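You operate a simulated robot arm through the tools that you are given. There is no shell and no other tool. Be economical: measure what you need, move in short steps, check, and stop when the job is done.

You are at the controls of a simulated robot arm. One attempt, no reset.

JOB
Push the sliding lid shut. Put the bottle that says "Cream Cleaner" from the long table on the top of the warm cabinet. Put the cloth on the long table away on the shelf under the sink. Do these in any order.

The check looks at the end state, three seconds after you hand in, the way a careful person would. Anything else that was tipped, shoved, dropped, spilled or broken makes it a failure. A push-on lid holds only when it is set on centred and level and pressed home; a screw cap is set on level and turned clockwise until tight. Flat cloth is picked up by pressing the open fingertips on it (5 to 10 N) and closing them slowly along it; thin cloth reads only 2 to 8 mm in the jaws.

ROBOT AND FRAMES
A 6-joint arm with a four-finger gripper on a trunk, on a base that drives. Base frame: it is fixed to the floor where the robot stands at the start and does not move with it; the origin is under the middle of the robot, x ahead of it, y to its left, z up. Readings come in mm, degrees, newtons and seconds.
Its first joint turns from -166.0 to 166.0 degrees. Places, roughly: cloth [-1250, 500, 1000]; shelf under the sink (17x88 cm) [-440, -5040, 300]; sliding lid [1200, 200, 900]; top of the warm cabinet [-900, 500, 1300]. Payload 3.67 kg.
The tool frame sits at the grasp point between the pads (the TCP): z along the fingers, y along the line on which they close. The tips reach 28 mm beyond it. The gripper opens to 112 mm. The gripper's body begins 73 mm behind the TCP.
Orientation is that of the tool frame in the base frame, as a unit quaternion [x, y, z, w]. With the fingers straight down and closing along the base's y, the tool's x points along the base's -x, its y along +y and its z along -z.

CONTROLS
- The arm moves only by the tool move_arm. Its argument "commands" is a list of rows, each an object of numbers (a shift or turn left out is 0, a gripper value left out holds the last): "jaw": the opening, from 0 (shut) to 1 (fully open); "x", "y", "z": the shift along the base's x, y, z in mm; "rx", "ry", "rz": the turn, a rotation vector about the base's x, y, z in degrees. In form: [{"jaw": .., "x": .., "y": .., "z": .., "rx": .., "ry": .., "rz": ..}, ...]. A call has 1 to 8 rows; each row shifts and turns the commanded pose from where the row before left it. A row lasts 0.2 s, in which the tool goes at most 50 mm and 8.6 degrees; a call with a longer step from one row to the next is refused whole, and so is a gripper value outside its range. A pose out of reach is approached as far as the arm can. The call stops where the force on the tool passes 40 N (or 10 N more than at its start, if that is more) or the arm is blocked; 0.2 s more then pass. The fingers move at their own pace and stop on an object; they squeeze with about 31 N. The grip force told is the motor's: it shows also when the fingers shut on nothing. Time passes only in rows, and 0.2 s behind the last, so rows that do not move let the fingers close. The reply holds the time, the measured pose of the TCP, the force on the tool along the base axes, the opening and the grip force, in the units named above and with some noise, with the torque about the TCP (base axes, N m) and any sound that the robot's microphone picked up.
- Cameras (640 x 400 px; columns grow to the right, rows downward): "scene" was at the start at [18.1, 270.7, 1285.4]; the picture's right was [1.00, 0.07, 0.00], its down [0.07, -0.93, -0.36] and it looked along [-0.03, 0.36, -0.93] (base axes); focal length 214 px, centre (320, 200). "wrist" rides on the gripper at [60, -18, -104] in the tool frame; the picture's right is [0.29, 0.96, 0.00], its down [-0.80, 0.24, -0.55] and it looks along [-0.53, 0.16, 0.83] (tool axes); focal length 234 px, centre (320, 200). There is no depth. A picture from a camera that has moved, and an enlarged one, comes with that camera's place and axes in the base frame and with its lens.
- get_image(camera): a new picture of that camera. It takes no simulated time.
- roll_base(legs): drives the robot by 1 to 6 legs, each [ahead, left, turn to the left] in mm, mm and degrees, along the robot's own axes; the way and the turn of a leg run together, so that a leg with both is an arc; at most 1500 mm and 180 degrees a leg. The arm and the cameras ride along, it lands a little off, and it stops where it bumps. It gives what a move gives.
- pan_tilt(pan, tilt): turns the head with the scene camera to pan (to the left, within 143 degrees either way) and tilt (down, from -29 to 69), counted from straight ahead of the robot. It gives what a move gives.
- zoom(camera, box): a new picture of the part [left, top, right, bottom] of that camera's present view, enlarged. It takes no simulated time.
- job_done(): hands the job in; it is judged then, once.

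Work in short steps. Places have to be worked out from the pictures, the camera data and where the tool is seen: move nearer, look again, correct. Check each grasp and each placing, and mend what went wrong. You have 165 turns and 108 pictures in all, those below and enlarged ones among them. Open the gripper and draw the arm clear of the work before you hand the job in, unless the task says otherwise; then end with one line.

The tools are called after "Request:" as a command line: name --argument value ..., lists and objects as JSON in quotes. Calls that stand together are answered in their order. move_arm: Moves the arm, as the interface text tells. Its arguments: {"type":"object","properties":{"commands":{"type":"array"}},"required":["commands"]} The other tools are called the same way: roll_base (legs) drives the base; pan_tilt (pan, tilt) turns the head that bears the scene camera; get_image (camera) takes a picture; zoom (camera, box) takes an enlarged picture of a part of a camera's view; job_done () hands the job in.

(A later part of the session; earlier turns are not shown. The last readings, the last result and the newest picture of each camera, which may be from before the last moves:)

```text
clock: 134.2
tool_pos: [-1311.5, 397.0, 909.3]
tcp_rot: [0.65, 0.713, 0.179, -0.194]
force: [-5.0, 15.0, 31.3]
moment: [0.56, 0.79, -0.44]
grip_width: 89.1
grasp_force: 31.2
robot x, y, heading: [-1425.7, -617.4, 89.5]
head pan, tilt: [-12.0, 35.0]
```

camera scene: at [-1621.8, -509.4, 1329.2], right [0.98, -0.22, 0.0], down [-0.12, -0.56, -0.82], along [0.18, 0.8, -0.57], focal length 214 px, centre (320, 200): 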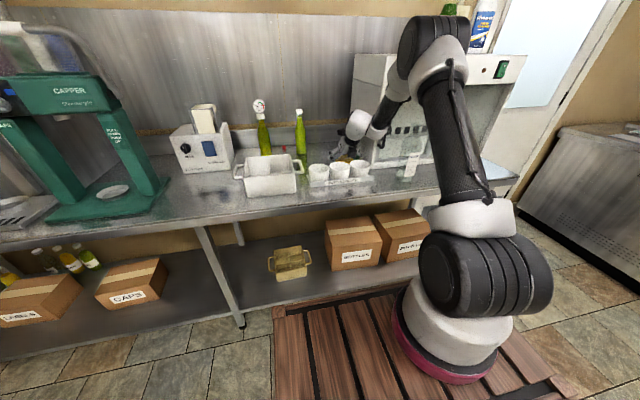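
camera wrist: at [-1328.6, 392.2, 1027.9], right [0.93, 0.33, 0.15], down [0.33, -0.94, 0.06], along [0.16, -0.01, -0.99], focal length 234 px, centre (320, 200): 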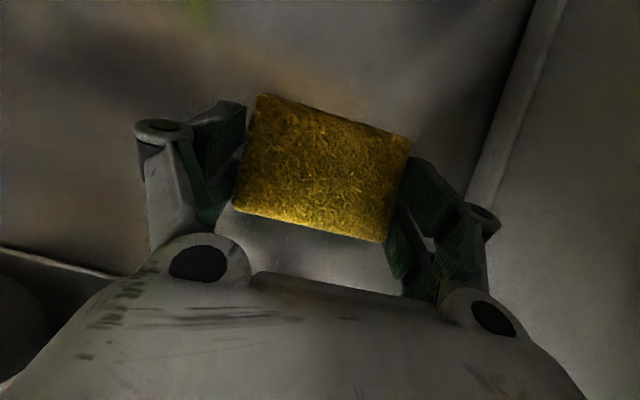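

Holding at 89 mm. Lift gently and check.

Request:
move_arm --commands '[{"jaw": 0.4}, {"z": 6}, {"z": 8}, {"z": 10}, {"z": 12}, {}]'

Request:
get_image --camera "wrist"

Request:
zoom --camera "scene" --box '[290, 90, 420, 200]'

```text
clock: 135.6
tool_pos: [-1310.4, 395.5, 942.0]
tcp_rot: [0.65, 0.713, 0.176, -0.194]
force: [0.0, -0.4, -0.1]
moment: [0.03, 0.0, -0.02]
grip_width: 89.3
grasp_force: 31.1
robot x, y, heading: [-1424.2, -616.8, 89.4]
head pan, tilt: [-12.0, 35.0]
```

```text
43 pictures are left
camera wrist: at [-1328.5, 392.6, 1061.8], right [0.93, 0.33, 0.15], down [0.33, -0.94, 0.07], along [0.16, -0.02, -0.99], focal length 234 px, centre (320, 200)
```

wrist: 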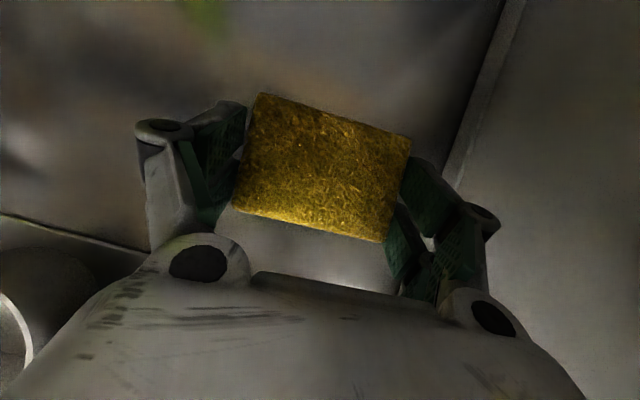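

```text
3.64 times, centred on (355, 145) of scene
camera zoom: at [-1621.7, -508.7, 1329.1], right [0.98, -0.22, 0.0], down [-0.12, -0.56, -0.82], along [0.18, 0.8, -0.57], focal length 780 px, centre (193, 400)
```

zoom: 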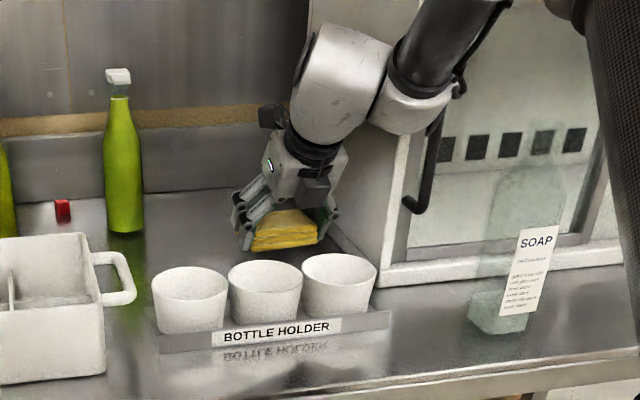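

The cloth stack is held neatly. Raise well above the cups and retract via the base.

Request:
move_arm --commands '[{"z": 25, "x": -4}, {"z": 25, "x": -4}, {"z": 25, "x": -4}, {"z": 25, "x": -4}, {"z": 25}, {"z": 25}, {"z": 20}]'

Request:
roll_base --legs '[[-500, 0, 0]]'

Request:
pan_tilt --pan 140 --tilt 15

Request:
get_image --camera "scene"

```text
clock: 137.2
tool_pos: [-1302.4, 379.0, 1095.3]
tcp_rot: [0.648, 0.713, 0.174, -0.204]
force: [-0.3, 0.8, -1.0]
moment: [-0.01, -0.02, 0.02]
grip_width: 89.2
grasp_force: 31.6
out of reach, approached as far as the arm can: row 4, 5, 6, 7
robot x, y, heading: [-1426.4, -619.3, 89.8]
head pan, tilt: [-12.0, 35.0]
```

```text
clock: 140.1
tool_pos: [-1305.3, -118.1, 1095.1]
tcp_rot: [0.648, 0.712, 0.175, -0.204]
force: [0.0, 0.5, 0.0]
moment: [0.03, 0.02, 0.0]
grip_width: 89.4
grasp_force: 31.0
robot x, y, heading: [-1434.2, -1116.2, 89.4]
head pan, tilt: [-12.0, 35.0]
```

```text
clock: 142.5
tool_pos: [-1304.9, -118.6, 1095.5]
tcp_rot: [0.649, 0.713, 0.174, -0.203]
force: [0.2, -0.4, 0.2]
moment: [0.0, 0.03, 0.01]
grip_width: 89.2
grasp_force: 30.8
robot x, y, heading: [-1429.7, -1112.1, 89.4]
head pan, tilt: [140.0, 15.0]
```

```text
41 pictures are left
camera scene: at [-1705.6, -1162.4, 1361.1], right [-0.76, 0.65, 0.0], down [0.17, 0.2, -0.97], along [-0.63, -0.73, -0.26], focal length 214 px, centre (320, 200)
```

scene: 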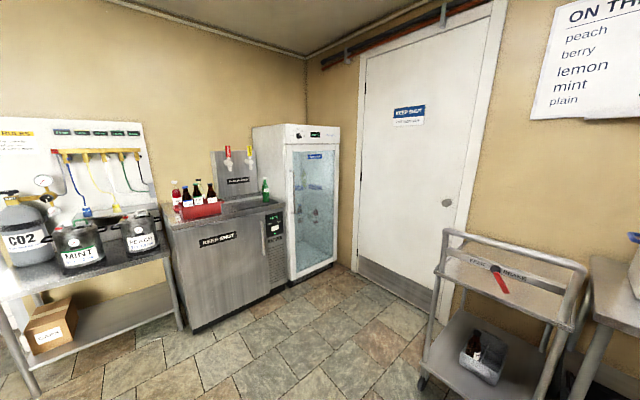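

Turn around (right, 180°) in the open floor to face the sink end, then look.

Request:
roll_base --legs '[[0, 0, -90], [0, 0, -89.5]]'

Request:
pan_tilt --pan 20 --tilt 15

Request:
get_image --camera "scene"

```text
clock: 150.5
tool_pos: [-1550.2, -2110.6, 1094.7]
tcp_rot: [0.716, -0.644, 0.205, 0.173]
force: [-0.2, 0.6, -0.2]
moment: [-0.01, 0.01, 0.03]
grip_width: 89.3
grasp_force: 31.1
robot x, y, heading: [-1435.4, -1115.7, -90.2]
head pan, tilt: [140.0, 15.0]
```

```text
clock: 152.5
tool_pos: [-1549.3, -2110.2, 1094.9]
tcp_rot: [0.716, -0.644, 0.206, 0.173]
force: [0.1, -0.2, -0.5]
moment: [-0.03, -0.02, -0.02]
grip_width: 89.2
grasp_force: 31.1
robot x, y, heading: [-1432.3, -1111.2, -89.9]
head pan, tilt: [20.0, 15.0]
```

```text
40 pictures are left
camera scene: at [-1183.2, -1221.4, 1361.1], right [-0.94, -0.34, 0.0], down [-0.09, 0.24, -0.97], along [0.33, -0.91, -0.26], focal length 214 px, centre (320, 200)
```

scene: 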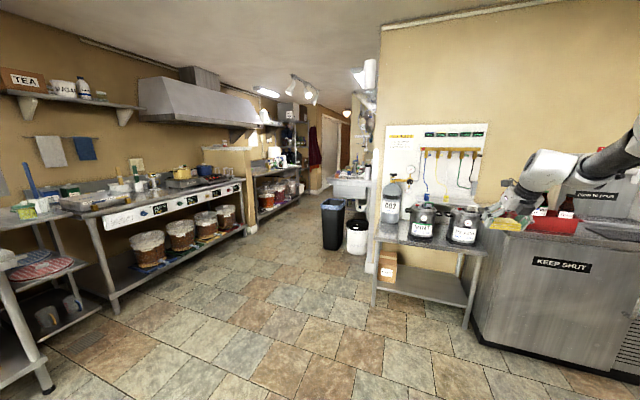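

The sink is far ahead beyond two bins at y≈−3680. I drive into the corridor for a closer look.

Request:
roll_base --legs '[[300, 1000, 0], [600, 450, 0], [700, 0, 0]]'

Request:
pan_tilt --pan -5 --tilt 20

Request:
get_image --camera "scene"

```text
clock: 165.1
tool_pos: [-95.9, -3722.3, 1094.5]
tcp_rot: [0.715, -0.646, 0.204, 0.174]
force: [-0.3, -0.8, -0.3]
moment: [0.04, 0.03, -0.03]
grip_width: 89.2
grasp_force: 31.4
robot x, y, heading: [24.6, -2723.6, -90.2]
head pan, tilt: [20.0, 15.0]
```

```text
clock: 165.9
tool_pos: [-96.4, -3722.8, 1096.0]
tcp_rot: [0.715, -0.646, 0.205, 0.173]
force: [0.0, -0.4, -0.7]
moment: [-0.02, -0.03, -0.01]
grip_width: 89.2
grasp_force: 30.2
robot x, y, heading: [26.6, -2725.3, -90.0]
head pan, tilt: [-5.0, 20.0]
```

```text
39 pictures are left
camera scene: at [231.9, -2839.3, 1352.9], right [-1.0, 0.09, 0.0], down [0.03, 0.34, -0.94], along [-0.08, -0.94, -0.34], focal length 214 px, centre (320, 200)
```

scene: 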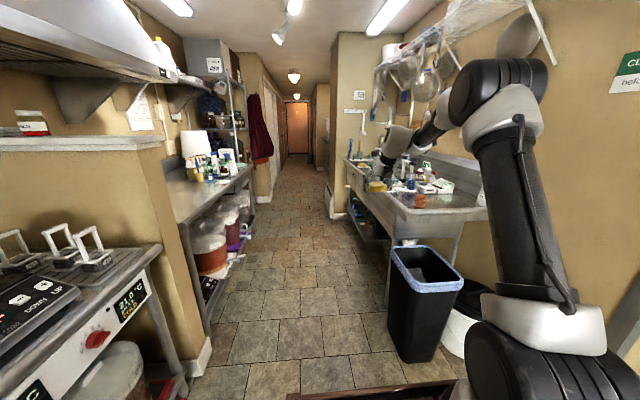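

The sink unit runs along the right side (front edge x≈−280), shelf facing the corridor. I'll point the arm to the robot's right here in open floor, at low reach, then drive alongside. First retract and swing.

Request:
move_arm --commands '[{"x": -9, "y": 41, "z": -20}, {"x": -9, "y": 41, "z": -20}, {"x": -9, "y": 41, "z": -20}, {"x": -46, "y": 7, "rz": -4.5}, {"x": -46, "y": 7, "rz": -4.5}, {"x": -46, "y": 7, "rz": -4.5}, {"x": -46, "y": 7, "rz": -4.5}]'

Request:
move_arm --commands '[{"x": -42, "y": 21.5, "rz": -4.5}, {"x": -42, "y": 21.5, "rz": -4.5}, {"x": -42, "y": 21.5, "rz": -4.5}, {"x": -42, "y": 21.5, "rz": -4.5}, {"x": -33, "y": 33, "rz": -4.5}, {"x": -33, "y": 33, "rz": -4.5}, {"x": -33, "y": 33, "rz": -4.5}, {"x": -33, "y": 33, "rz": -4.5}]'

Request:
move_arm --commands '[{"x": -21.5, "y": 42, "rz": -4.5}, {"x": -21.5, "y": 42, "rz": -4.5}, {"x": -21.5, "y": 42, "rz": -4.5}, {"x": -21.5, "y": 42, "rz": -4.5}, {"x": -7, "y": 46, "rz": -4.5}, {"x": -7, "y": 46, "rz": -4.5}, {"x": -7, "y": 46, "rz": -4.5}, {"x": -7, "y": 46, "rz": -4.5}]'

```text
clock: 167.5
tool_pos: [-306.4, -3571.9, 1035.0]
tcp_rot: [-0.606, 0.749, -0.176, -0.203]
force: [0.8, -1.2, 0.8]
moment: [0.01, -0.01, -0.01]
grip_width: 89.1
grasp_force: 30.5
robot x, y, heading: [22.9, -2724.9, -90.2]
head pan, tilt: [-5.0, 20.0]
```

```text
clock: 169.3
tool_pos: [-607.6, -3354.4, 1035.7]
tcp_rot: [-0.344, 0.9, -0.104, -0.248]
force: [-0.1, -0.2, -0.2]
moment: [0.02, -0.01, -0.04]
grip_width: 89.3
grasp_force: 30.9
robot x, y, heading: [25.4, -2721.2, -90.0]
head pan, tilt: [-5.0, 20.0]
```

```text
clock: 171.1
tool_pos: [-720.2, -3002.0, 1034.4]
tcp_rot: [-0.05, 0.962, -0.023, -0.267]
force: [0.2, -0.5, -0.1]
moment: [0.02, 0.0, 0.01]
grip_width: 89.4
grasp_force: 31.5
robot x, y, heading: [26.1, -2728.7, -90.0]
head pan, tilt: [-5.0, 20.0]
```

The arm now points right. Lower it and draw it in so it can travel in front of the sink unit.

Request:
move_arm --commands '[{"x": 15, "z": -45}, {"x": 15, "z": -45}, {"x": 15, "z": -45}, {"x": 15, "z": -45}, {"x": 15, "z": -45}, {"x": 15, "z": -45}, {"x": 10, "z": -45}, {"z": -45}]'

Request:
get_image --camera "wrist"

```text
clock: 172.9
tool_pos: [-645.6, -2982.2, 702.3]
tcp_rot: [-0.047, 0.963, -0.039, -0.264]
force: [0.8, 0.1, -0.7]
moment: [0.0, -0.02, 0.0]
grip_width: 89.1
grasp_force: 30.6
out of reach, approached as far as the arm can: row 2, 3, 5, 6, 7, 8
robot x, y, heading: [20.3, -2724.7, -89.9]
head pan, tilt: [-5.0, 20.0]
```

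```text
38 pictures are left
camera wrist: at [-642.3, -2994.0, 822.2], right [-0.35, 0.93, 0.1], down [0.94, 0.35, 0.05], along [0.02, 0.11, -0.99], focal length 234 px, centre (320, 200)
```

wrist: 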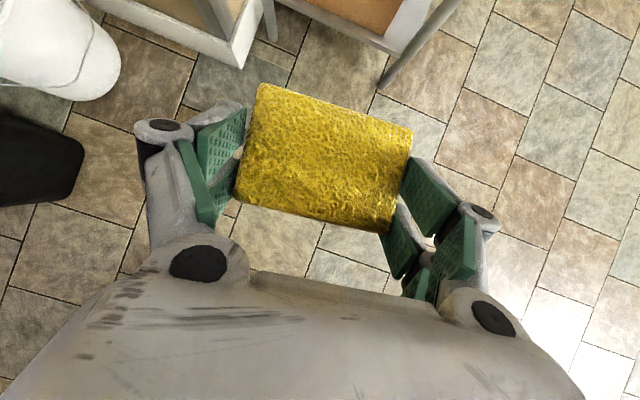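

I try to pull in closer at this height.

Request:
move_arm --commands '[{"x": 15}, {"x": 15}, {"x": 15}, {"x": 15}, {"z": -15}, {"z": -15}, {"z": -15}]'

```text
clock: 174.5
tool_pos: [-629.0, -2963.6, 685.1]
tcp_rot: [-0.046, 0.963, -0.041, -0.263]
force: [-0.7, -1.4, 0.5]
moment: [0.0, 0.02, -0.02]
grip_width: 89.1
grasp_force: 30.6
out of reach, approached as far as the arm can: row 1, 2, 3, 4, 5, 6, 7
robot x, y, heading: [22.9, -2725.2, -90.2]
head pan, tilt: [-5.0, 20.0]
```

Request:
move_arm --commands '[{"x": -15, "z": -20}, {"x": -15, "z": -30}, {"z": -40}, {"z": -40}, {"z": -40}, {"z": -40}]'

```text
clock: 175.9
tool_pos: [-700.3, -2949.2, 484.2]
tcp_rot: [-0.047, 0.963, -0.036, -0.264]
force: [-0.6, 0.5, -0.2]
moment: [0.01, -0.03, 0.0]
grip_width: 89.3
grasp_force: 31.0
out of reach, approached as far as the arm can: row 1, 2, 3, 4, 5, 6
robot x, y, heading: [20.6, -2724.8, -89.9]
head pan, tilt: [-5.0, 20.0]
```

I test how the tool pitch affects the limit: tilt more toward horizontal.

Request:
move_arm --commands '[{"ry": 7}, {"ry": 7}, {"ry": 7}]'

```text
clock: 176.7
tool_pos: [-741.0, -2939.2, 482.9]
tcp_rot: [-0.04, 0.901, -0.067, -0.427]
force: [-0.2, 0.2, 0.7]
moment: [0.03, -0.01, 0.0]
grip_width: 89.1
grasp_force: 31.0
out of reach, approached as far as the arm can: row 1, 2, 3
robot x, y, heading: [25.3, -2726.7, -90.1]
head pan, tilt: [-5.0, 20.0]
```

Lower pitch costs reach. Plan: travel with the arm at 45° front-right (less lateral), then swing it into the shelf. Swing back to 45° now.

Request:
move_arm --commands '[{"x": 2.7, "y": -47, "rz": 4.4}, {"x": 2.7, "y": -47, "rz": 4.4}, {"x": 2.7, "y": -47, "rz": 4.4}, {"x": 2.7, "y": -47, "rz": 4.4}, {"x": 16, "y": -42.8, "rz": 4.3}, {"x": 16, "y": -42.8, "rz": 4.3}, {"x": 16, "y": -42.8, "rz": 4.3}, {"x": 16, "y": -42.8, "rz": 4.3}]'

Request:
move_arm --commands '[{"x": 26, "y": -34.5, "rz": 4}, {"x": 26, "y": -34.5, "rz": 4}, {"x": 26, "y": -34.5, "rz": 4}, {"x": 26, "y": -34.5, "rz": 4}]'

Request:
pan_tilt --pan -15 --tilt 35

Request:
get_image --camera "scene"

```text
clock: 178.5
tool_pos: [-668.3, -3300.3, 484.0]
tcp_rot: [-0.307, 0.849, -0.19, -0.386]
force: [-0.3, 0.3, -0.9]
moment: [-0.06, 0.01, 0.02]
grip_width: 89.4
grasp_force: 31.2
robot x, y, heading: [23.3, -2727.4, -90.3]
head pan, tilt: [-5.0, 20.0]
```

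```text
clock: 179.5
tool_pos: [-562.6, -3437.1, 481.1]
tcp_rot: [-0.421, 0.798, -0.242, -0.356]
force: [0.2, -0.2, -1.3]
moment: [-0.01, -0.06, 0.01]
grip_width: 89.1
grasp_force: 31.4
robot x, y, heading: [22.7, -2723.8, -90.2]
head pan, tilt: [-5.0, 20.0]
```

```text
clock: 180.3
tool_pos: [-561.6, -3437.7, 482.5]
tcp_rot: [-0.421, 0.798, -0.242, -0.356]
force: [0.4, 0.3, 0.3]
moment: [0.0, 0.0, -0.02]
grip_width: 88.9
grasp_force: 30.5
robot x, y, heading: [25.0, -2723.1, -89.9]
head pan, tilt: [-15.0, 35.0]
```

```text
37 pictures are left
camera scene: at [217.2, -2831.6, 1329.1], right [-0.97, 0.26, 0.0], down [0.15, 0.55, -0.82], along [-0.21, -0.79, -0.57], focal length 214 px, centre (320, 200)
```

scene: 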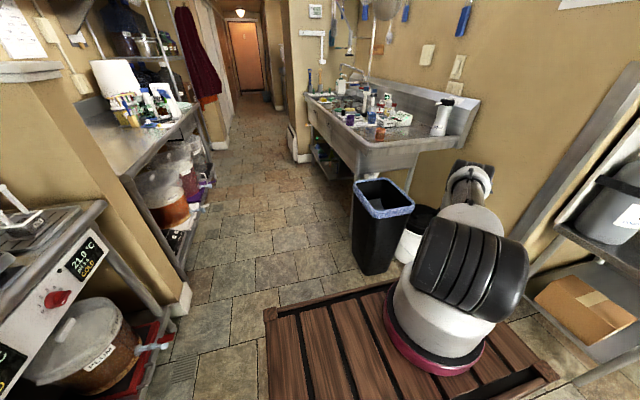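

Strafe left to the middle-left of the corridor and check clearances.

Request:
roll_base --legs '[[0, 375, 0]]'

Request:
pan_tilt --pan -25 --tilt 30

Request:
get_image --camera "scene"

Request:
pan_tilt --pan 30 --tilt 45

Request:
get_image --camera "scene"

```text
clock: 182.7
tool_pos: [-179.8, -3437.9, 481.5]
tcp_rot: [-0.422, 0.798, -0.243, -0.356]
force: [-0.4, -0.3, 0.5]
moment: [0.01, 0.01, -0.01]
grip_width: 89.1
grasp_force: 30.9
robot x, y, heading: [405.1, -2726.4, -90.1]
head pan, tilt: [-15.0, 35.0]
```

```text
clock: 183.4
tool_pos: [-178.5, -3438.6, 482.3]
tcp_rot: [-0.422, 0.798, -0.242, -0.356]
force: [0.2, 0.3, -0.5]
moment: [-0.01, -0.01, 0.03]
grip_width: 89.3
grasp_force: 31.0
robot x, y, heading: [404.3, -2725.6, -90.0]
head pan, tilt: [-25.0, 30.0]
```

```text
36 pictures are left
camera scene: at [583.4, -2828.8, 1336.8], right [-0.91, 0.42, 0.0], down [0.21, 0.45, -0.87], along [-0.37, -0.78, -0.5], focal length 214 px, centre (320, 200)
```

scene: 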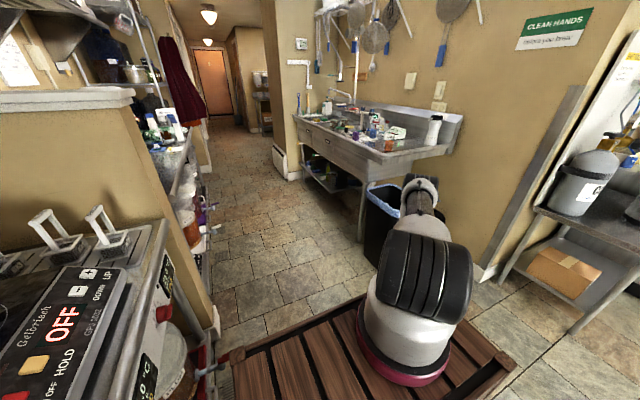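

```text
clock: 184.7
tool_pos: [-179.6, -3438.4, 483.3]
tcp_rot: [-0.422, 0.798, -0.242, -0.356]
force: [-0.1, -1.0, 0.1]
moment: [0.05, -0.01, -0.03]
grip_width: 89.3
grasp_force: 31.1
robot x, y, heading: [404.3, -2724.7, -90.0]
head pan, tilt: [30.0, 45.0]
```

```text
35 pictures are left
camera scene: at [662.2, -2817.3, 1314.3], right [-0.87, -0.5, 0.0], down [-0.35, 0.61, -0.71], along [0.35, -0.61, -0.71], focal length 214 px, centre (320, 200)
```

scene: 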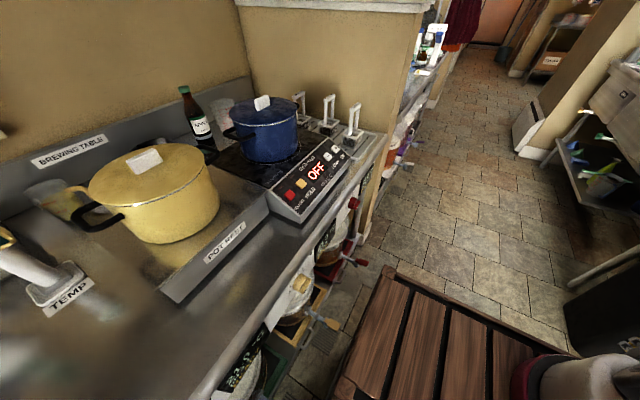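

Clearances to the tap handles on the left look fine (~80 mm). I look closer at the sink unit and its shelf.

Request:
pan_tilt --pan -20 --tilt 25

Request:
zoom --camera "scene" --box '[270, 70, 470, 270]'

```text
clock: 185.9
tool_pos: [-178.6, -3438.3, 481.7]
tcp_rot: [-0.422, 0.797, -0.243, -0.356]
force: [-0.7, 0.1, -0.6]
moment: [0.0, -0.01, -0.02]
grip_width: 89.1
grasp_force: 31.2
robot x, y, heading: [402.3, -2726.6, -90.2]
head pan, tilt: [-20.0, 25.0]
```

```text
2.00 times, centred on (370, 170) of scene
camera zoom: at [590.1, -2833.4, 1344.8], right [-0.94, 0.34, 0.0], down [0.14, 0.4, -0.91], along [-0.31, -0.85, -0.42], focal length 429 px, centre (220, 260)
```

zoom: 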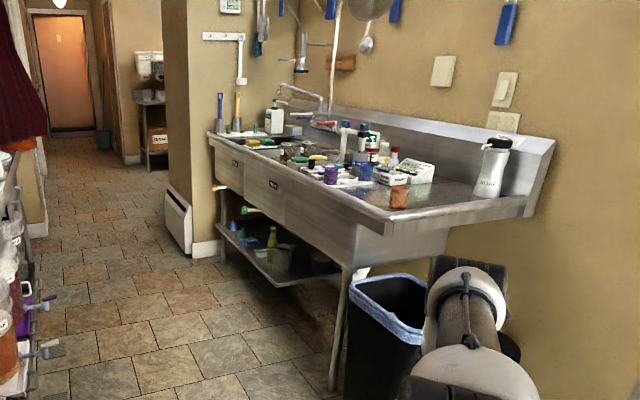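

Legs are at x≈−420, y≈−4100 and −5547; the shelf between already holds some things. Drive ahead 1000 mm and look at the shelf.

Request:
roll_base --legs '[[500, 0, 0], [500, 0, 0]]'

Request:
pan_tilt --pan -40 --tilt 40

Request:
get_image --camera "scene"

```text
clock: 191.4
tool_pos: [-185.2, -4445.6, 482.3]
tcp_rot: [-0.421, 0.798, -0.242, -0.356]
force: [0.4, 1.5, 0.1]
moment: [0.01, 0.0, -0.02]
grip_width: 89.2
grasp_force: 31.3
robot x, y, heading: [403.1, -3730.6, -90.4]
head pan, tilt: [-20.0, 25.0]
```

```text
clock: 192.2
tool_pos: [-185.7, -4445.2, 483.0]
tcp_rot: [-0.421, 0.798, -0.242, -0.357]
force: [0.5, 0.4, -0.3]
moment: [0.01, -0.01, -0.02]
grip_width: 89.1
grasp_force: 30.8
robot x, y, heading: [408.4, -3736.3, -90.1]
head pan, tilt: [-40.0, 40.0]
```

```text
33 pictures are left
camera scene: at [564.8, -3821.6, 1321.6], right [-0.76, 0.65, 0.0], down [0.41, 0.49, -0.77], along [-0.49, -0.59, -0.64], focal length 214 px, centre (320, 200)
```

scene: 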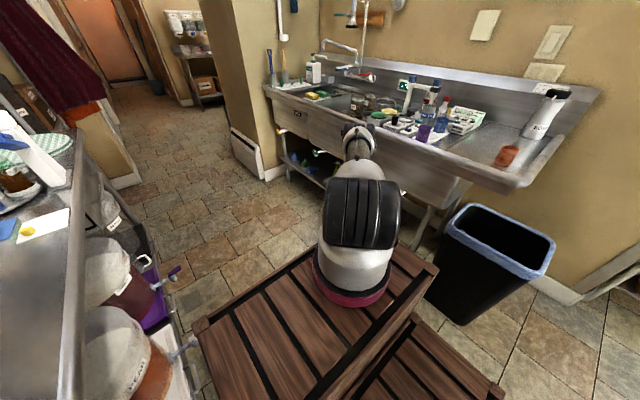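

The arm hides the shelf; look through the wrist camera.

Request:
get_image --camera "wrist"

Request:
zoom --camera "scene" --box '[260, 100, 460, 260]'

```text
32 pictures are left
camera wrist: at [-155.6, -4413.5, 594.6], right [-0.92, 0.36, 0.14], down [0.31, 0.91, -0.29], along [-0.23, -0.22, -0.95], focal length 234 px, centre (320, 200)
```

wrist: 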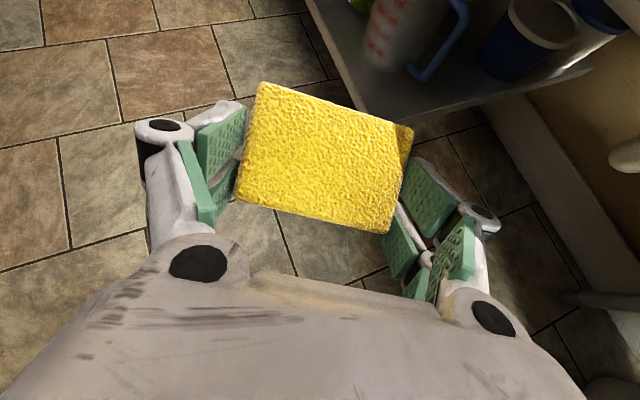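

```text
2.50 times, centred on (360, 180) of scene
camera zoom: at [564.8, -3821.6, 1321.6], right [-0.76, 0.65, 0.0], down [0.41, 0.49, -0.77], along [-0.49, -0.59, -0.64], focal length 536 px, centre (220, 250)
```

zoom: 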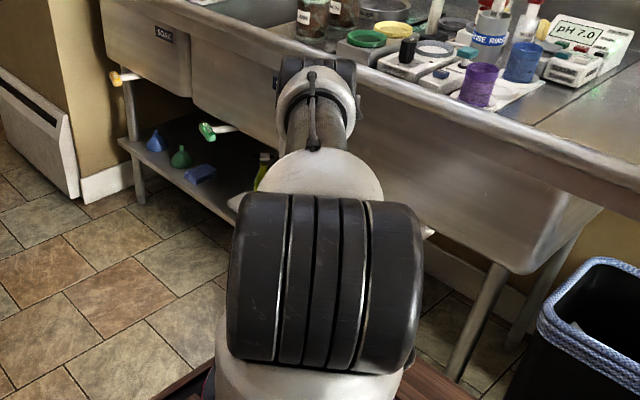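

The shelf runs y≈−4580…−5480 at x −360…−530: a jug and cups at the near end, funnels at the far end. Drive on 350 mm to find the free middle.

Request:
roll_base --legs '[[350, 0, 0]]'

Request:
pan_tilt --pan -70 --tilt 40

Request:
get_image --camera "scene"

Request:
get_image --camera "wrist"

```text
clock: 194.5
tool_pos: [-186.4, -4796.2, 481.8]
tcp_rot: [-0.421, 0.798, -0.241, -0.356]
force: [-0.5, 0.0, -1.0]
moment: [0.0, 0.0, -0.04]
grip_width: 89.2
grasp_force: 31.1
robot x, y, heading: [400.5, -4086.0, -90.6]
head pan, tilt: [-40.0, 40.0]
```

```text
clock: 195.4
tool_pos: [-185.3, -4795.9, 482.6]
tcp_rot: [-0.421, 0.799, -0.242, -0.356]
force: [0.2, 0.6, -0.3]
moment: [0.0, 0.0, -0.03]
grip_width: 89.2
grasp_force: 31.4
robot x, y, heading: [400.6, -4084.8, -90.5]
head pan, tilt: [-70.0, 40.0]
```

```text
30 pictures are left
camera scene: at [538.1, -4136.2, 1321.5], right [-0.34, 0.94, 0.0], down [0.6, 0.22, -0.77], along [-0.72, -0.26, -0.64], focal length 214 px, centre (320, 200)
```

scene: 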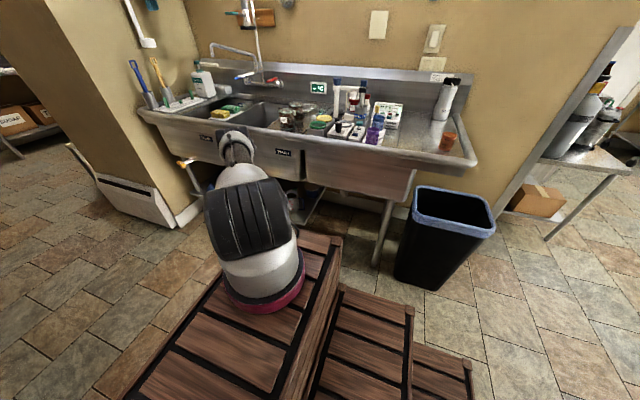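

```text
29 pictures are left
camera wrist: at [-157.0, -4764.5, 594.6], right [-0.92, 0.36, 0.14], down [0.31, 0.91, -0.29], along [-0.23, -0.22, -0.95], focal length 234 px, centre (320, 200)
```

wrist: 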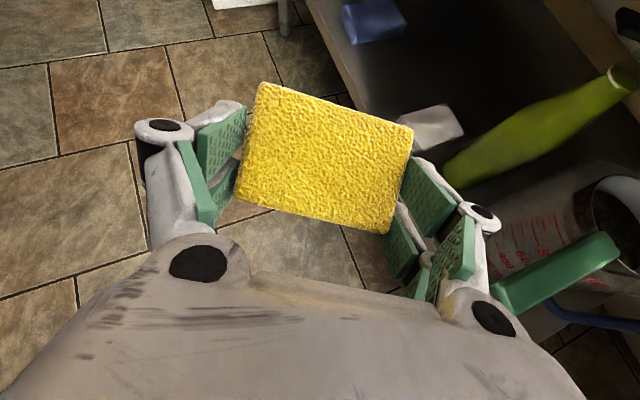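

Free space seems to be between a white item (y≈−4880) and a blue sponge (y≈−5094). Drive 130 mm on for a clearer look.

Request:
roll_base --legs '[[130, 0, 0]]'

Request:
get_image --camera "wrist"

```text
clock: 196.7
tool_pos: [-186.5, -4926.9, 482.1]
tcp_rot: [-0.421, 0.798, -0.242, -0.356]
force: [0.4, 0.6, -0.3]
moment: [0.02, -0.02, -0.05]
grip_width: 89.1
grasp_force: 30.8
robot x, y, heading: [403.0, -4215.1, -90.3]
head pan, tilt: [-70.0, 40.0]
```

```text
28 pictures are left
camera wrist: at [-157.8, -4895.0, 594.5], right [-0.92, 0.36, 0.14], down [0.31, 0.91, -0.29], along [-0.23, -0.22, -0.95], focal length 234 px, centre (320, 200)
```

wrist: 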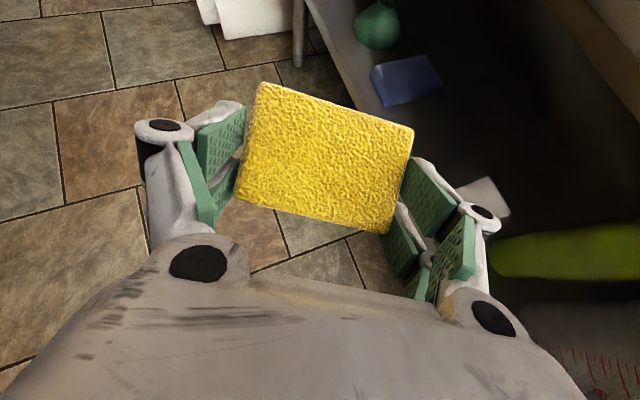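

The free patch is centred about (−440, −4990), 160 mm wide. Drive ahead 400 mm so the arm axis is abreast of it.

Request:
roll_base --legs '[[400, 0, 0.3]]'

Request:
get_image --camera "wrist"

```text
clock: 199.2
tool_pos: [-182.4, -5329.5, 481.5]
tcp_rot: [-0.423, 0.797, -0.244, -0.356]
force: [0.2, 0.6, -0.3]
moment: [0.02, -0.01, -0.02]
grip_width: 89.3
grasp_force: 30.9
robot x, y, heading: [400.9, -4616.1, -89.6]
head pan, tilt: [-70.0, 40.0]
```

```text
27 pictures are left
camera wrist: at [-153.1, -5297.9, 594.5], right [-0.92, 0.36, 0.14], down [0.31, 0.91, -0.29], along [-0.23, -0.22, -0.95], focal length 234 px, centre (320, 200)
```

wrist: 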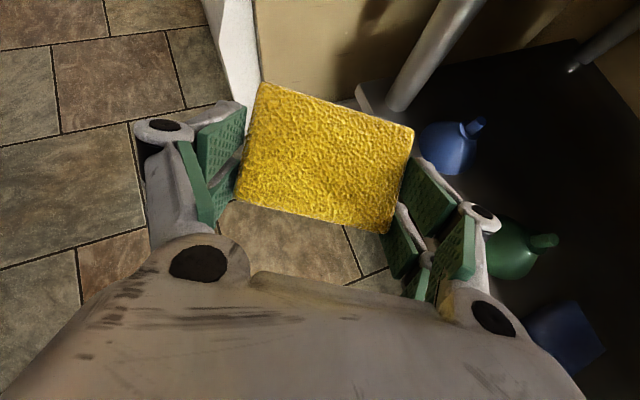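

Now swing the tool around toward −x in front of the patch, staying outside the shelf.

Request:
move_arm --commands '[{"x": -20, "y": 25.5, "rz": -5.2}, {"x": -20, "y": 25.5, "rz": -5.2}, {"x": -20, "y": 25.5, "rz": -5.2}, {"x": -20, "y": 25.5, "rz": -5.2}, {"x": -14.5, "y": 28.8, "rz": -5.2}, {"x": -14.5, "y": 28.8, "rz": -5.2}, {"x": -14.5, "y": 28.8, "rz": -5.2}, {"x": -14.5, "y": 28.8, "rz": -5.2}]'

Request:
get_image --camera "wrist"

```text
clock: 201.0
tool_pos: [-318.2, -5109.4, 481.2]
tcp_rot: [-0.109, 0.896, -0.113, -0.416]
force: [-0.8, 0.4, 0.1]
moment: [-0.02, -0.03, 0.03]
grip_width: 88.9
grasp_force: 30.9
out of reach, approached as far as the arm can: row 8
robot x, y, heading: [397.6, -4612.0, -89.6]
head pan, tilt: [-70.0, 40.0]
```

```text
26 pictures are left
camera wrist: at [-276.3, -5101.7, 595.4], right [-0.46, 0.88, 0.12], down [0.83, 0.47, -0.29], along [-0.31, -0.04, -0.95], focal length 234 px, centre (320, 200)
```

wrist: 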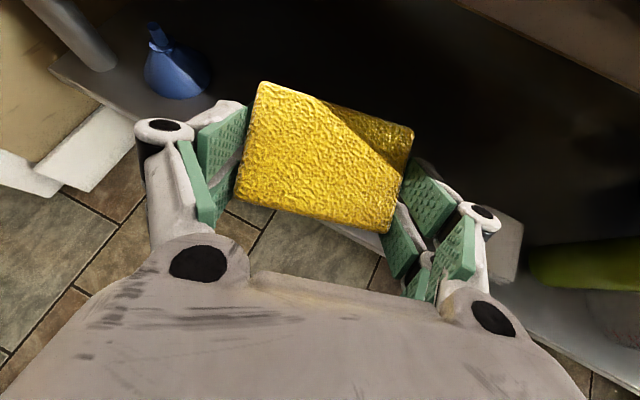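

Request:
move_arm --commands '[{"x": -8, "y": 24, "rz": -4.4}, {"x": -6, "y": 24, "rz": -4.4}, {"x": -6, "y": 24, "rz": -4.4}, {"x": -4, "y": 24, "rz": -4.4}, {"x": -4, "y": 23, "rz": -4.4}]'

Request:
get_image --camera "wrist"

```text
clock: 202.2
tool_pos: [-310.4, -4965.1, 486.1]
tcp_rot: [0.063, 0.9, -0.031, -0.431]
force: [0.1, 0.1, -0.2]
moment: [0.0, -0.02, 0.04]
grip_width: 89.2
grasp_force: 31.0
out of reach, approached as far as the arm can: row 1, 2, 3, 4, 5
robot x, y, heading: [400.2, -4614.4, -90.1]
head pan, tilt: [-70.0, 40.0]
```

```text
25 pictures are left
camera wrist: at [-267.8, -4975.7, 599.5], right [-0.09, 0.99, 0.12], down [0.95, 0.13, -0.29], along [-0.31, 0.08, -0.95], focal length 234 px, centre (320, 200)
```

wrist: 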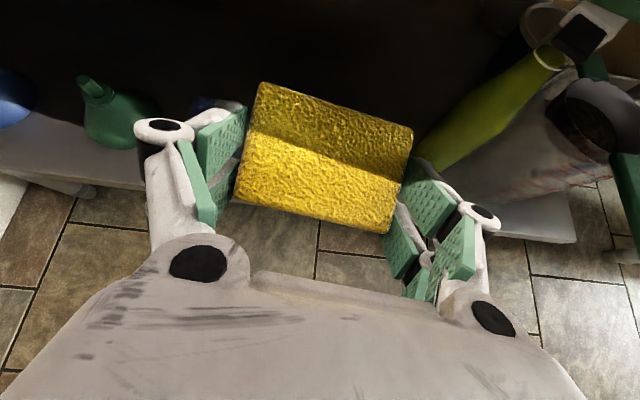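

Pointing straight at −x now. Level the roll (rx +6), reduce tilt to 30° so the cloth is flat, and shift to y≈−4991.

Request:
move_arm --commands '[{"rx": 1.6, "ry": -5, "y": -6.5, "x": -8}, {"rx": 1.6, "ry": -5, "y": -6.5, "x": -8}, {"rx": 1.6, "ry": -5, "y": -6.5, "x": -8}, {"rx": 1.6, "ry": -5, "y": -6.5, "x": -8}, {}]'

Request:
get_image --camera "wrist"

```text
clock: 203.4
tool_pos: [-278.9, -4960.0, 487.0]
tcp_rot: [0.058, 0.959, -0.031, -0.275]
force: [-0.7, 0.1, -0.1]
moment: [-0.01, 0.01, 0.02]
grip_width: 89.1
grasp_force: 30.8
out of reach, approached as far as the arm can: row 1, 2, 3, 4
robot x, y, heading: [400.2, -4611.1, -89.7]
head pan, tilt: [-70.0, 40.0]
```

```text
24 pictures are left
camera wrist: at [-276.5, -4967.8, 607.8], right [-0.15, 0.99, 0.06], down [0.99, 0.15, 0.03], along [0.02, 0.07, -1.0], focal length 234 px, centre (320, 200)
```

wrist: 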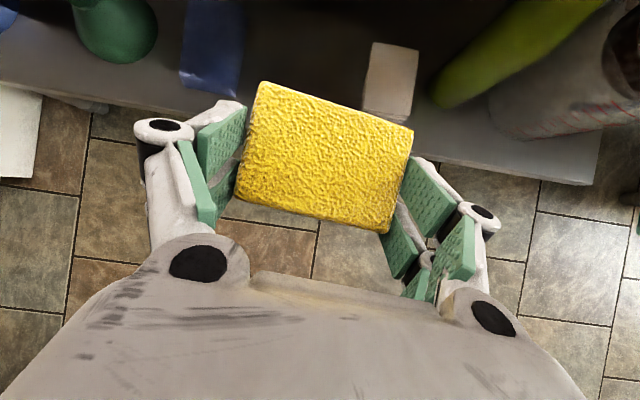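

Clear view: free span y −5067…−4911 (centre −4989), shelf front x≈−355. Extend inwards while shifting y and levelling.

Request:
move_arm --commands '[{"x": -20, "y": -8}, {"x": -20, "y": -8, "rx": 1.7}, {"x": -20, "y": -7, "rx": 1.7}, {"x": -20, "y": -6, "rx": 1.7}, {"x": -15}, {}]'

Request:
get_image --camera "wrist"

```text
clock: 204.8
tool_pos: [-316.4, -4956.2, 487.6]
tcp_rot: [0.052, 0.959, -0.041, -0.277]
force: [-0.5, 0.6, 0.1]
moment: [-0.01, -0.05, -0.01]
grip_width: 89.4
grasp_force: 30.8
out of reach, approached as far as the arm can: row 1, 2, 3, 4
robot x, y, heading: [400.8, -4617.0, -89.7]
head pan, tilt: [-70.0, 40.0]
```

```text
23 pictures are left
camera wrist: at [-314.0, -4960.6, 607.2], right [-0.17, 0.98, 0.05], down [0.99, 0.17, 0.02], along [0.01, 0.05, -1.0], focal length 234 px, centre (320, 200)
```

wrist: 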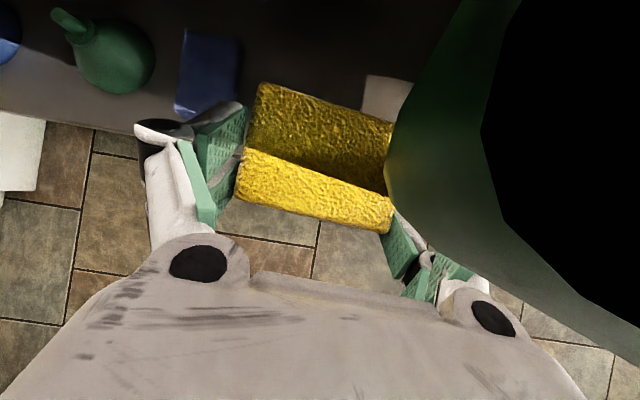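

A green drain lever is very close to the wrist camera on the +y side. I stop and look at it from the scene camera.

Request:
pan_tilt --pan -75 --tilt 35

Request:
get_image --camera "scene"

```text
clock: 205.5
tool_pos: [-318.9, -4954.8, 488.3]
tcp_rot: [0.052, 0.959, -0.041, -0.277]
force: [0.0, 0.0, 0.5]
moment: [0.01, 0.0, 0.0]
grip_width: 89.3
grasp_force: 31.1
robot x, y, heading: [404.2, -4612.8, -89.6]
head pan, tilt: [-75.0, 35.0]
```

```text
22 pictures are left
camera scene: at [532.1, -4658.2, 1329.0], right [-0.26, 0.97, 0.0], down [0.55, 0.15, -0.82], along [-0.79, -0.21, -0.57], focal length 214 px, centre (320, 200)
```

scene: 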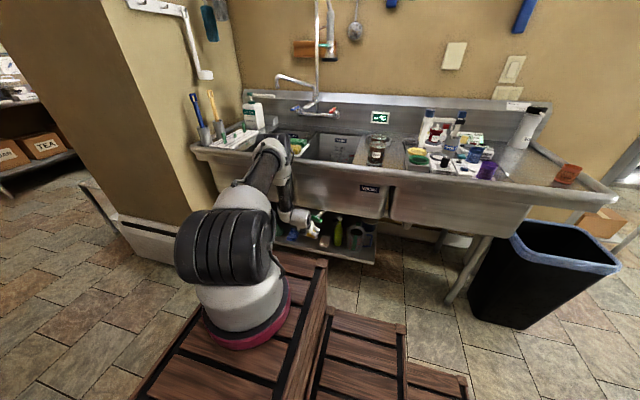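

Request:
zoom --camera "scene" --box '[250, 130, 410, 270]'

```text
2.86 times, centred on (330, 200) of scene
camera zoom: at [532.1, -4658.2, 1329.0], right [-0.26, 0.97, 0.0], down [0.55, 0.15, -0.82], along [-0.79, -0.21, -0.57], focal length 613 px, centre (291, 200)
```

zoom: 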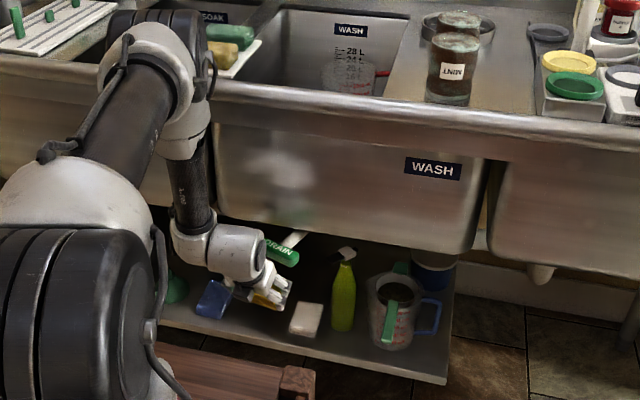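

The "DRAIN" lever is at ≈(−368, −4910, 550), right beside the wrist. I tilt the tool flatter (wrist lower and farther out) and shift toward −y to keep clear.

Request:
move_arm --commands '[{"ry": 5}, {"ry": 5}, {"ry": 5}, {"ry": 5}, {"y": -12}, {"y": -12}, {"y": -12}]'

Request:
get_image --camera "wrist"

```text
clock: 207.1
tool_pos: [-318.1, -4991.3, 486.2]
tcp_rot: [0.046, 0.896, -0.046, -0.439]
force: [0.0, 0.8, -0.2]
moment: [0.01, -0.03, -0.04]
grip_width: 89.5
grasp_force: 31.1
robot x, y, heading: [403.7, -4618.7, -89.8]
head pan, tilt: [-75.0, 35.0]
```

```text
20 pictures are left
camera wrist: at [-273.6, -4997.2, 598.2], right [-0.14, 0.98, 0.11], down [0.93, 0.16, -0.32], along [-0.33, 0.06, -0.94], focal length 234 px, centre (320, 200)
```

wrist: 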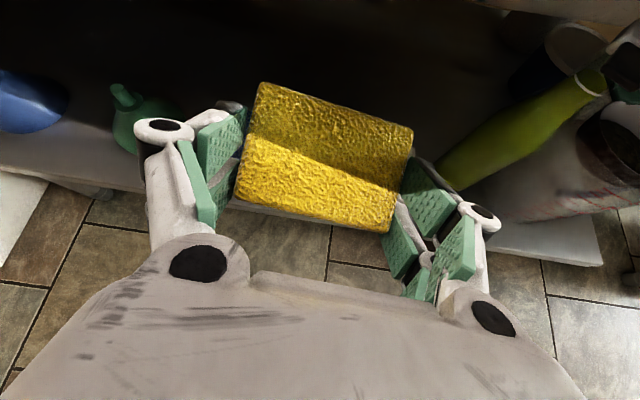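

Good and unobstructed. Level the roll and move in and down, below the lever.

Request:
move_arm --commands '[{"rx": 3.5, "z": -10}, {"rx": 3.5, "z": -15, "x": -5}, {"x": -12, "z": -15}, {"x": -12, "z": -15}, {"x": -14, "z": -15}, {"x": -14, "z": -10}]'

Request:
get_image --camera "wrist"

Request:
zoom --camera "scene" --box '[250, 150, 370, 255]'

```text
clock: 208.5
tool_pos: [-333.6, -4972.4, 428.9]
tcp_rot: [0.042, 0.896, -0.051, -0.439]
force: [0.0, 0.3, -0.5]
moment: [0.0, -0.03, 0.03]
grip_width: 89.1
grasp_force: 30.8
out of reach, approached as far as the arm can: row 1, 2, 4, 5, 6
robot x, y, heading: [402.5, -4615.6, -89.7]
head pan, tilt: [-75.0, 35.0]
```

```text
19 pictures are left
camera wrist: at [-288.5, -4977.6, 540.7], right [-0.15, 0.98, 0.1], down [0.93, 0.17, -0.32], along [-0.33, 0.05, -0.94], focal length 234 px, centre (320, 200)
```

wrist: 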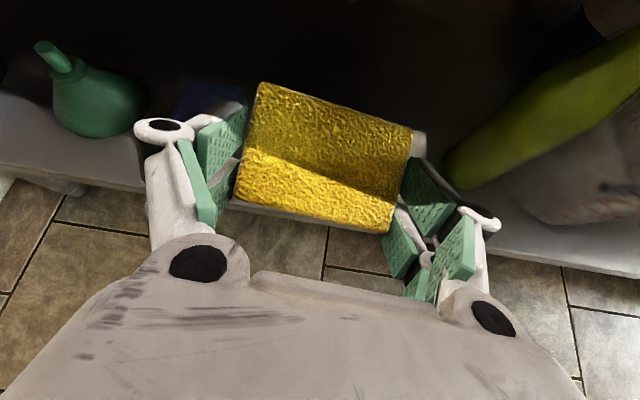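

```text
3.81 times, centred on (310, 202) of scene
camera zoom: at [532.1, -4658.2, 1329.1], right [-0.26, 0.97, 0.0], down [0.55, 0.15, -0.82], along [-0.79, -0.21, -0.57], focal length 817 px, centre (358, 190)
```

zoom: 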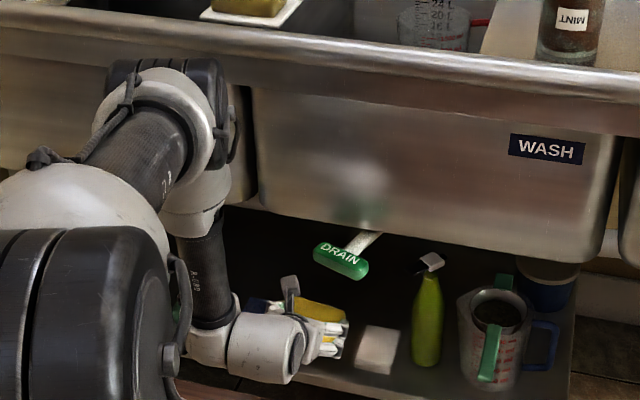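

The handle is above and clear. The roll command was unreachable (7° residual is acceptable), so I undo it and proceed inward/down.

Request:
move_arm --commands '[{"rx": -7}, {"x": -15, "y": -8}, {"x": -15, "y": -8}, {"x": -15, "z": -10}, {"x": -15, "z": -10}, {}]'

Request:
zoom --camera "scene" --box '[250, 150, 370, 255]'

```text
clock: 209.9
tool_pos: [-393.2, -4988.6, 408.4]
tcp_rot: [0.066, 0.892, -0.094, -0.437]
force: [0.0, 0.0, 0.0]
moment: [0.0, 0.0, -0.02]
grip_width: 89.2
grasp_force: 30.6
robot x, y, heading: [400.9, -4615.5, -89.7]
head pan, tilt: [-75.0, 35.0]
```

```text
3.81 times, centred on (310, 202) of scene
camera zoom: at [532.1, -4658.2, 1329.1], right [-0.26, 0.97, 0.0], down [0.55, 0.15, -0.82], along [-0.79, -0.21, -0.57], focal length 817 px, centre (358, 190)
```

zoom: 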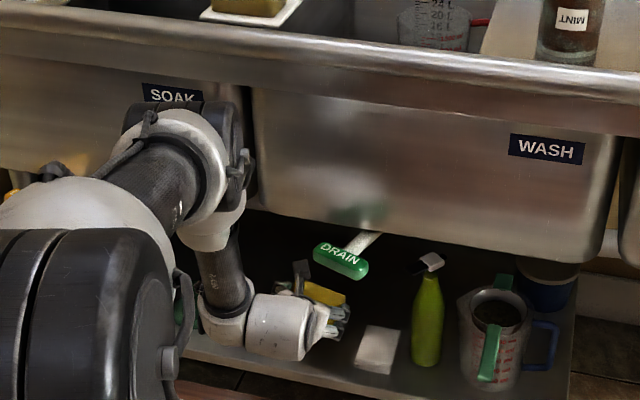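

Reached. Roll is now 13° off; at this extension try levelling again.

Request:
move_arm --commands '[{"rx": 4}, {"rx": 4}, {"rx": 4}, {}]'

Request:
get_image --camera "wrist"

```text
clock: 210.9
tool_pos: [-387.8, -4983.6, 412.0]
tcp_rot: [0.052, 0.894, -0.07, -0.44]
force: [-0.2, 0.4, 0.7]
moment: [-0.01, -0.02, -0.02]
grip_width: 89.4
grasp_force: 30.8
out of reach, approached as far as the arm can: row 1, 2, 3
robot x, y, heading: [399.7, -4613.8, -90.0]
head pan, tilt: [-75.0, 35.0]
```

```text
16 pictures are left
camera wrist: at [-344.0, -4983.8, 522.9], right [-0.15, 0.99, 0.06], down [0.93, 0.16, -0.33], along [-0.33, 0.01, -0.94], focal length 234 px, centre (320, 200)
```

wrist: 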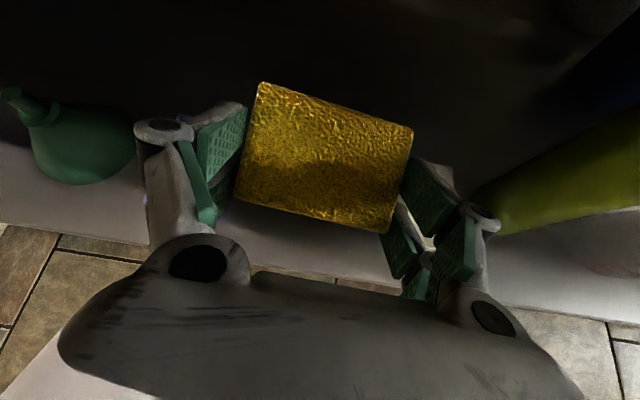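

Shift a bit to −y, go in to x≈−420, and lower toward the shelf in small steps.

Request:
move_arm --commands '[{"rx": -2, "y": -4, "x": -8}, {"y": -5, "x": -12, "z": -10}, {"x": -12, "z": -12}, {"z": -10}, {"z": -6}, {}]'

Request:
zoom --camera "scene" --box '[250, 150, 370, 255]'

```text
clock: 212.3
tool_pos: [-419.3, -4991.9, 373.8]
tcp_rot: [0.059, 0.893, -0.089, -0.437]
force: [-1.2, 0.2, 0.2]
moment: [-0.04, 0.03, 0.02]
grip_width: 89.2
grasp_force: 30.8
robot x, y, heading: [397.1, -4612.8, -89.7]
head pan, tilt: [-75.0, 35.0]
```

```text
3.81 times, centred on (310, 202) of scene
camera zoom: at [532.1, -4658.2, 1329.1], right [-0.26, 0.97, 0.0], down [0.55, 0.15, -0.82], along [-0.79, -0.21, -0.57], focal length 817 px, centre (358, 190)
```

zoom: 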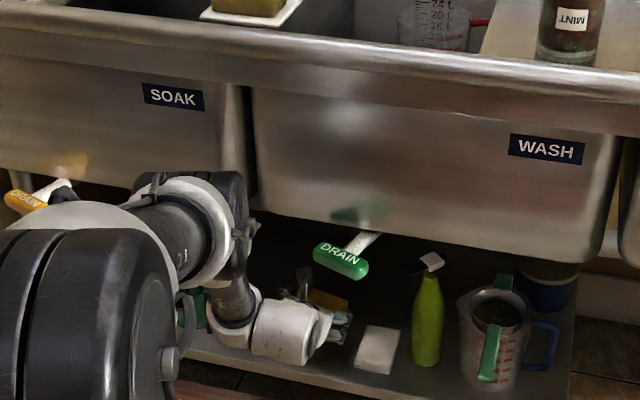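

Close above the shelf. Lower in 4 mm steps until contact.

Request:
move_arm --commands '[{"z": -4}, {"z": -4}, {"z": -4}, {"z": -3}]'

```text
clock: 213.3
tool_pos: [-419.0, -4990.1, 361.0]
tcp_rot: [0.058, 0.893, -0.092, -0.437]
force: [1.0, 0.0, -0.8]
moment: [0.01, 0.03, 0.0]
grip_width: 89.3
grasp_force: 31.0
out of reach, approached as far as the arm can: row 4
robot x, y, heading: [401.2, -4615.2, -89.9]
head pan, tilt: [-75.0, 35.0]
```

Request:
move_arm --commands '[{"x": -3, "z": -4}, {"x": -3, "z": -4}, {"x": -3, "z": -4}, {"x": -3, "z": -4}]'

Request:
get_image --camera "wrist"

```text
clock: 214.3
tool_pos: [-418.6, -4980.1, 353.6]
tcp_rot: [0.058, 0.893, -0.09, -0.438]
force: [0.0, 0.9, -0.5]
moment: [0.01, -0.03, 0.02]
grip_width: 89.2
grasp_force: 30.4
out of reach, approached as far as the arm can: row 1, 2, 3, 4
robot x, y, heading: [398.5, -4615.3, -89.6]
head pan, tilt: [-75.0, 35.0]
```

```text
14 pictures are left
camera wrist: at [-375.4, -4976.0, 465.1], right [-0.15, 0.99, 0.02], down [0.93, 0.15, -0.33], along [-0.33, -0.03, -0.94], focal length 234 px, centre (320, 200)
```

wrist: 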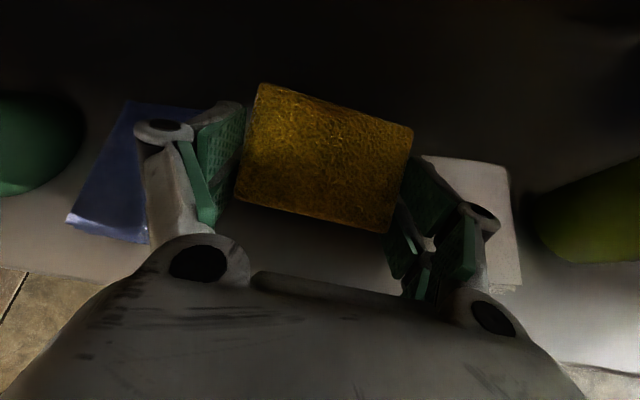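

The tool drifted +10 mm in y toward the white box; shift back −12 mm and slightly deeper.

Request:
move_arm --commands '[{"x": -6, "y": -7}, {"x": -8, "y": -7}, {"z": -3}, {"z": -3}, {}]'

```text
clock: 215.5
tool_pos: [-421.9, -4981.6, 355.4]
tcp_rot: [0.058, 0.893, -0.091, -0.437]
force: [1.0, -0.1, -0.2]
moment: [-0.02, 0.01, 0.01]
grip_width: 89.2
grasp_force: 30.7
out of reach, approached as far as the arm can: row 1, 2, 4
robot x, y, heading: [401.3, -4616.3, -89.7]
head pan, tilt: [-75.0, 35.0]
```

Use the base for a 10 mm nudge along −y, and reduce tilt a bit to gain downward freedom.

Request:
roll_base --legs '[[11, 0, 0]]'

Request:
move_arm --commands '[{"ry": -4}, {"ry": -4}, {"z": -3}, {"z": -3}, {"z": -3}]'

```text
clock: 216.2
tool_pos: [-423.1, -4992.7, 356.9]
tcp_rot: [0.058, 0.893, -0.091, -0.437]
force: [0.0, -1.0, -0.5]
moment: [0.03, 0.01, 0.0]
grip_width: 89.2
grasp_force: 31.1
robot x, y, heading: [400.6, -4628.2, -90.0]
head pan, tilt: [-75.0, 35.0]
```

```text
clock: 217.4
tool_pos: [-422.9, -4991.6, 347.6]
tcp_rot: [0.063, 0.921, -0.091, -0.373]
force: [0.0, -0.4, 0.2]
moment: [0.0, -0.02, 0.0]
grip_width: 89.2
grasp_force: 31.2
robot x, y, heading: [401.1, -4626.8, -89.9]
head pan, tilt: [-75.0, 35.0]
```

Free again. Try levelling roll a little and keep lowering.

Request:
move_arm --commands '[{"rx": 3}, {"rx": 3}, {"z": -3}, {"z": -3}, {"z": -3}]'

```text
clock: 218.6
tool_pos: [-419.0, -4991.0, 343.0]
tcp_rot: [0.064, 0.921, -0.091, -0.374]
force: [0.1, -0.2, -0.4]
moment: [-0.01, -0.01, -0.01]
grip_width: 89.2
grasp_force: 31.3
out of reach, approached as far as the arm can: row 1, 2, 4
robot x, y, heading: [402.2, -4625.6, -89.8]
head pan, tilt: [-75.0, 35.0]
```

Request:
move_arm --commands '[{"rx": -4, "ry": -3}, {"ry": -3, "x": -3}, {"z": -4}, {"z": -4}, {"z": -4}]'

```text
clock: 219.8
tool_pos: [-425.3, -4992.7, 343.6]
tcp_rot: [0.082, 0.933, -0.12, -0.329]
force: [2.5, 0.8, 7.9]
moment: [0.39, -0.15, -0.06]
grip_width: 89.2
grasp_force: 31.4
out of reach, approached as far as the arm can: row 3, 4
robot x, y, heading: [402.4, -4629.2, -89.8]
head pan, tilt: [-75.0, 35.0]
stopped in row 5: the force on the tool passed its limit at 43 N (the readings are from after the stop); the commanded pose is now the measured one
```

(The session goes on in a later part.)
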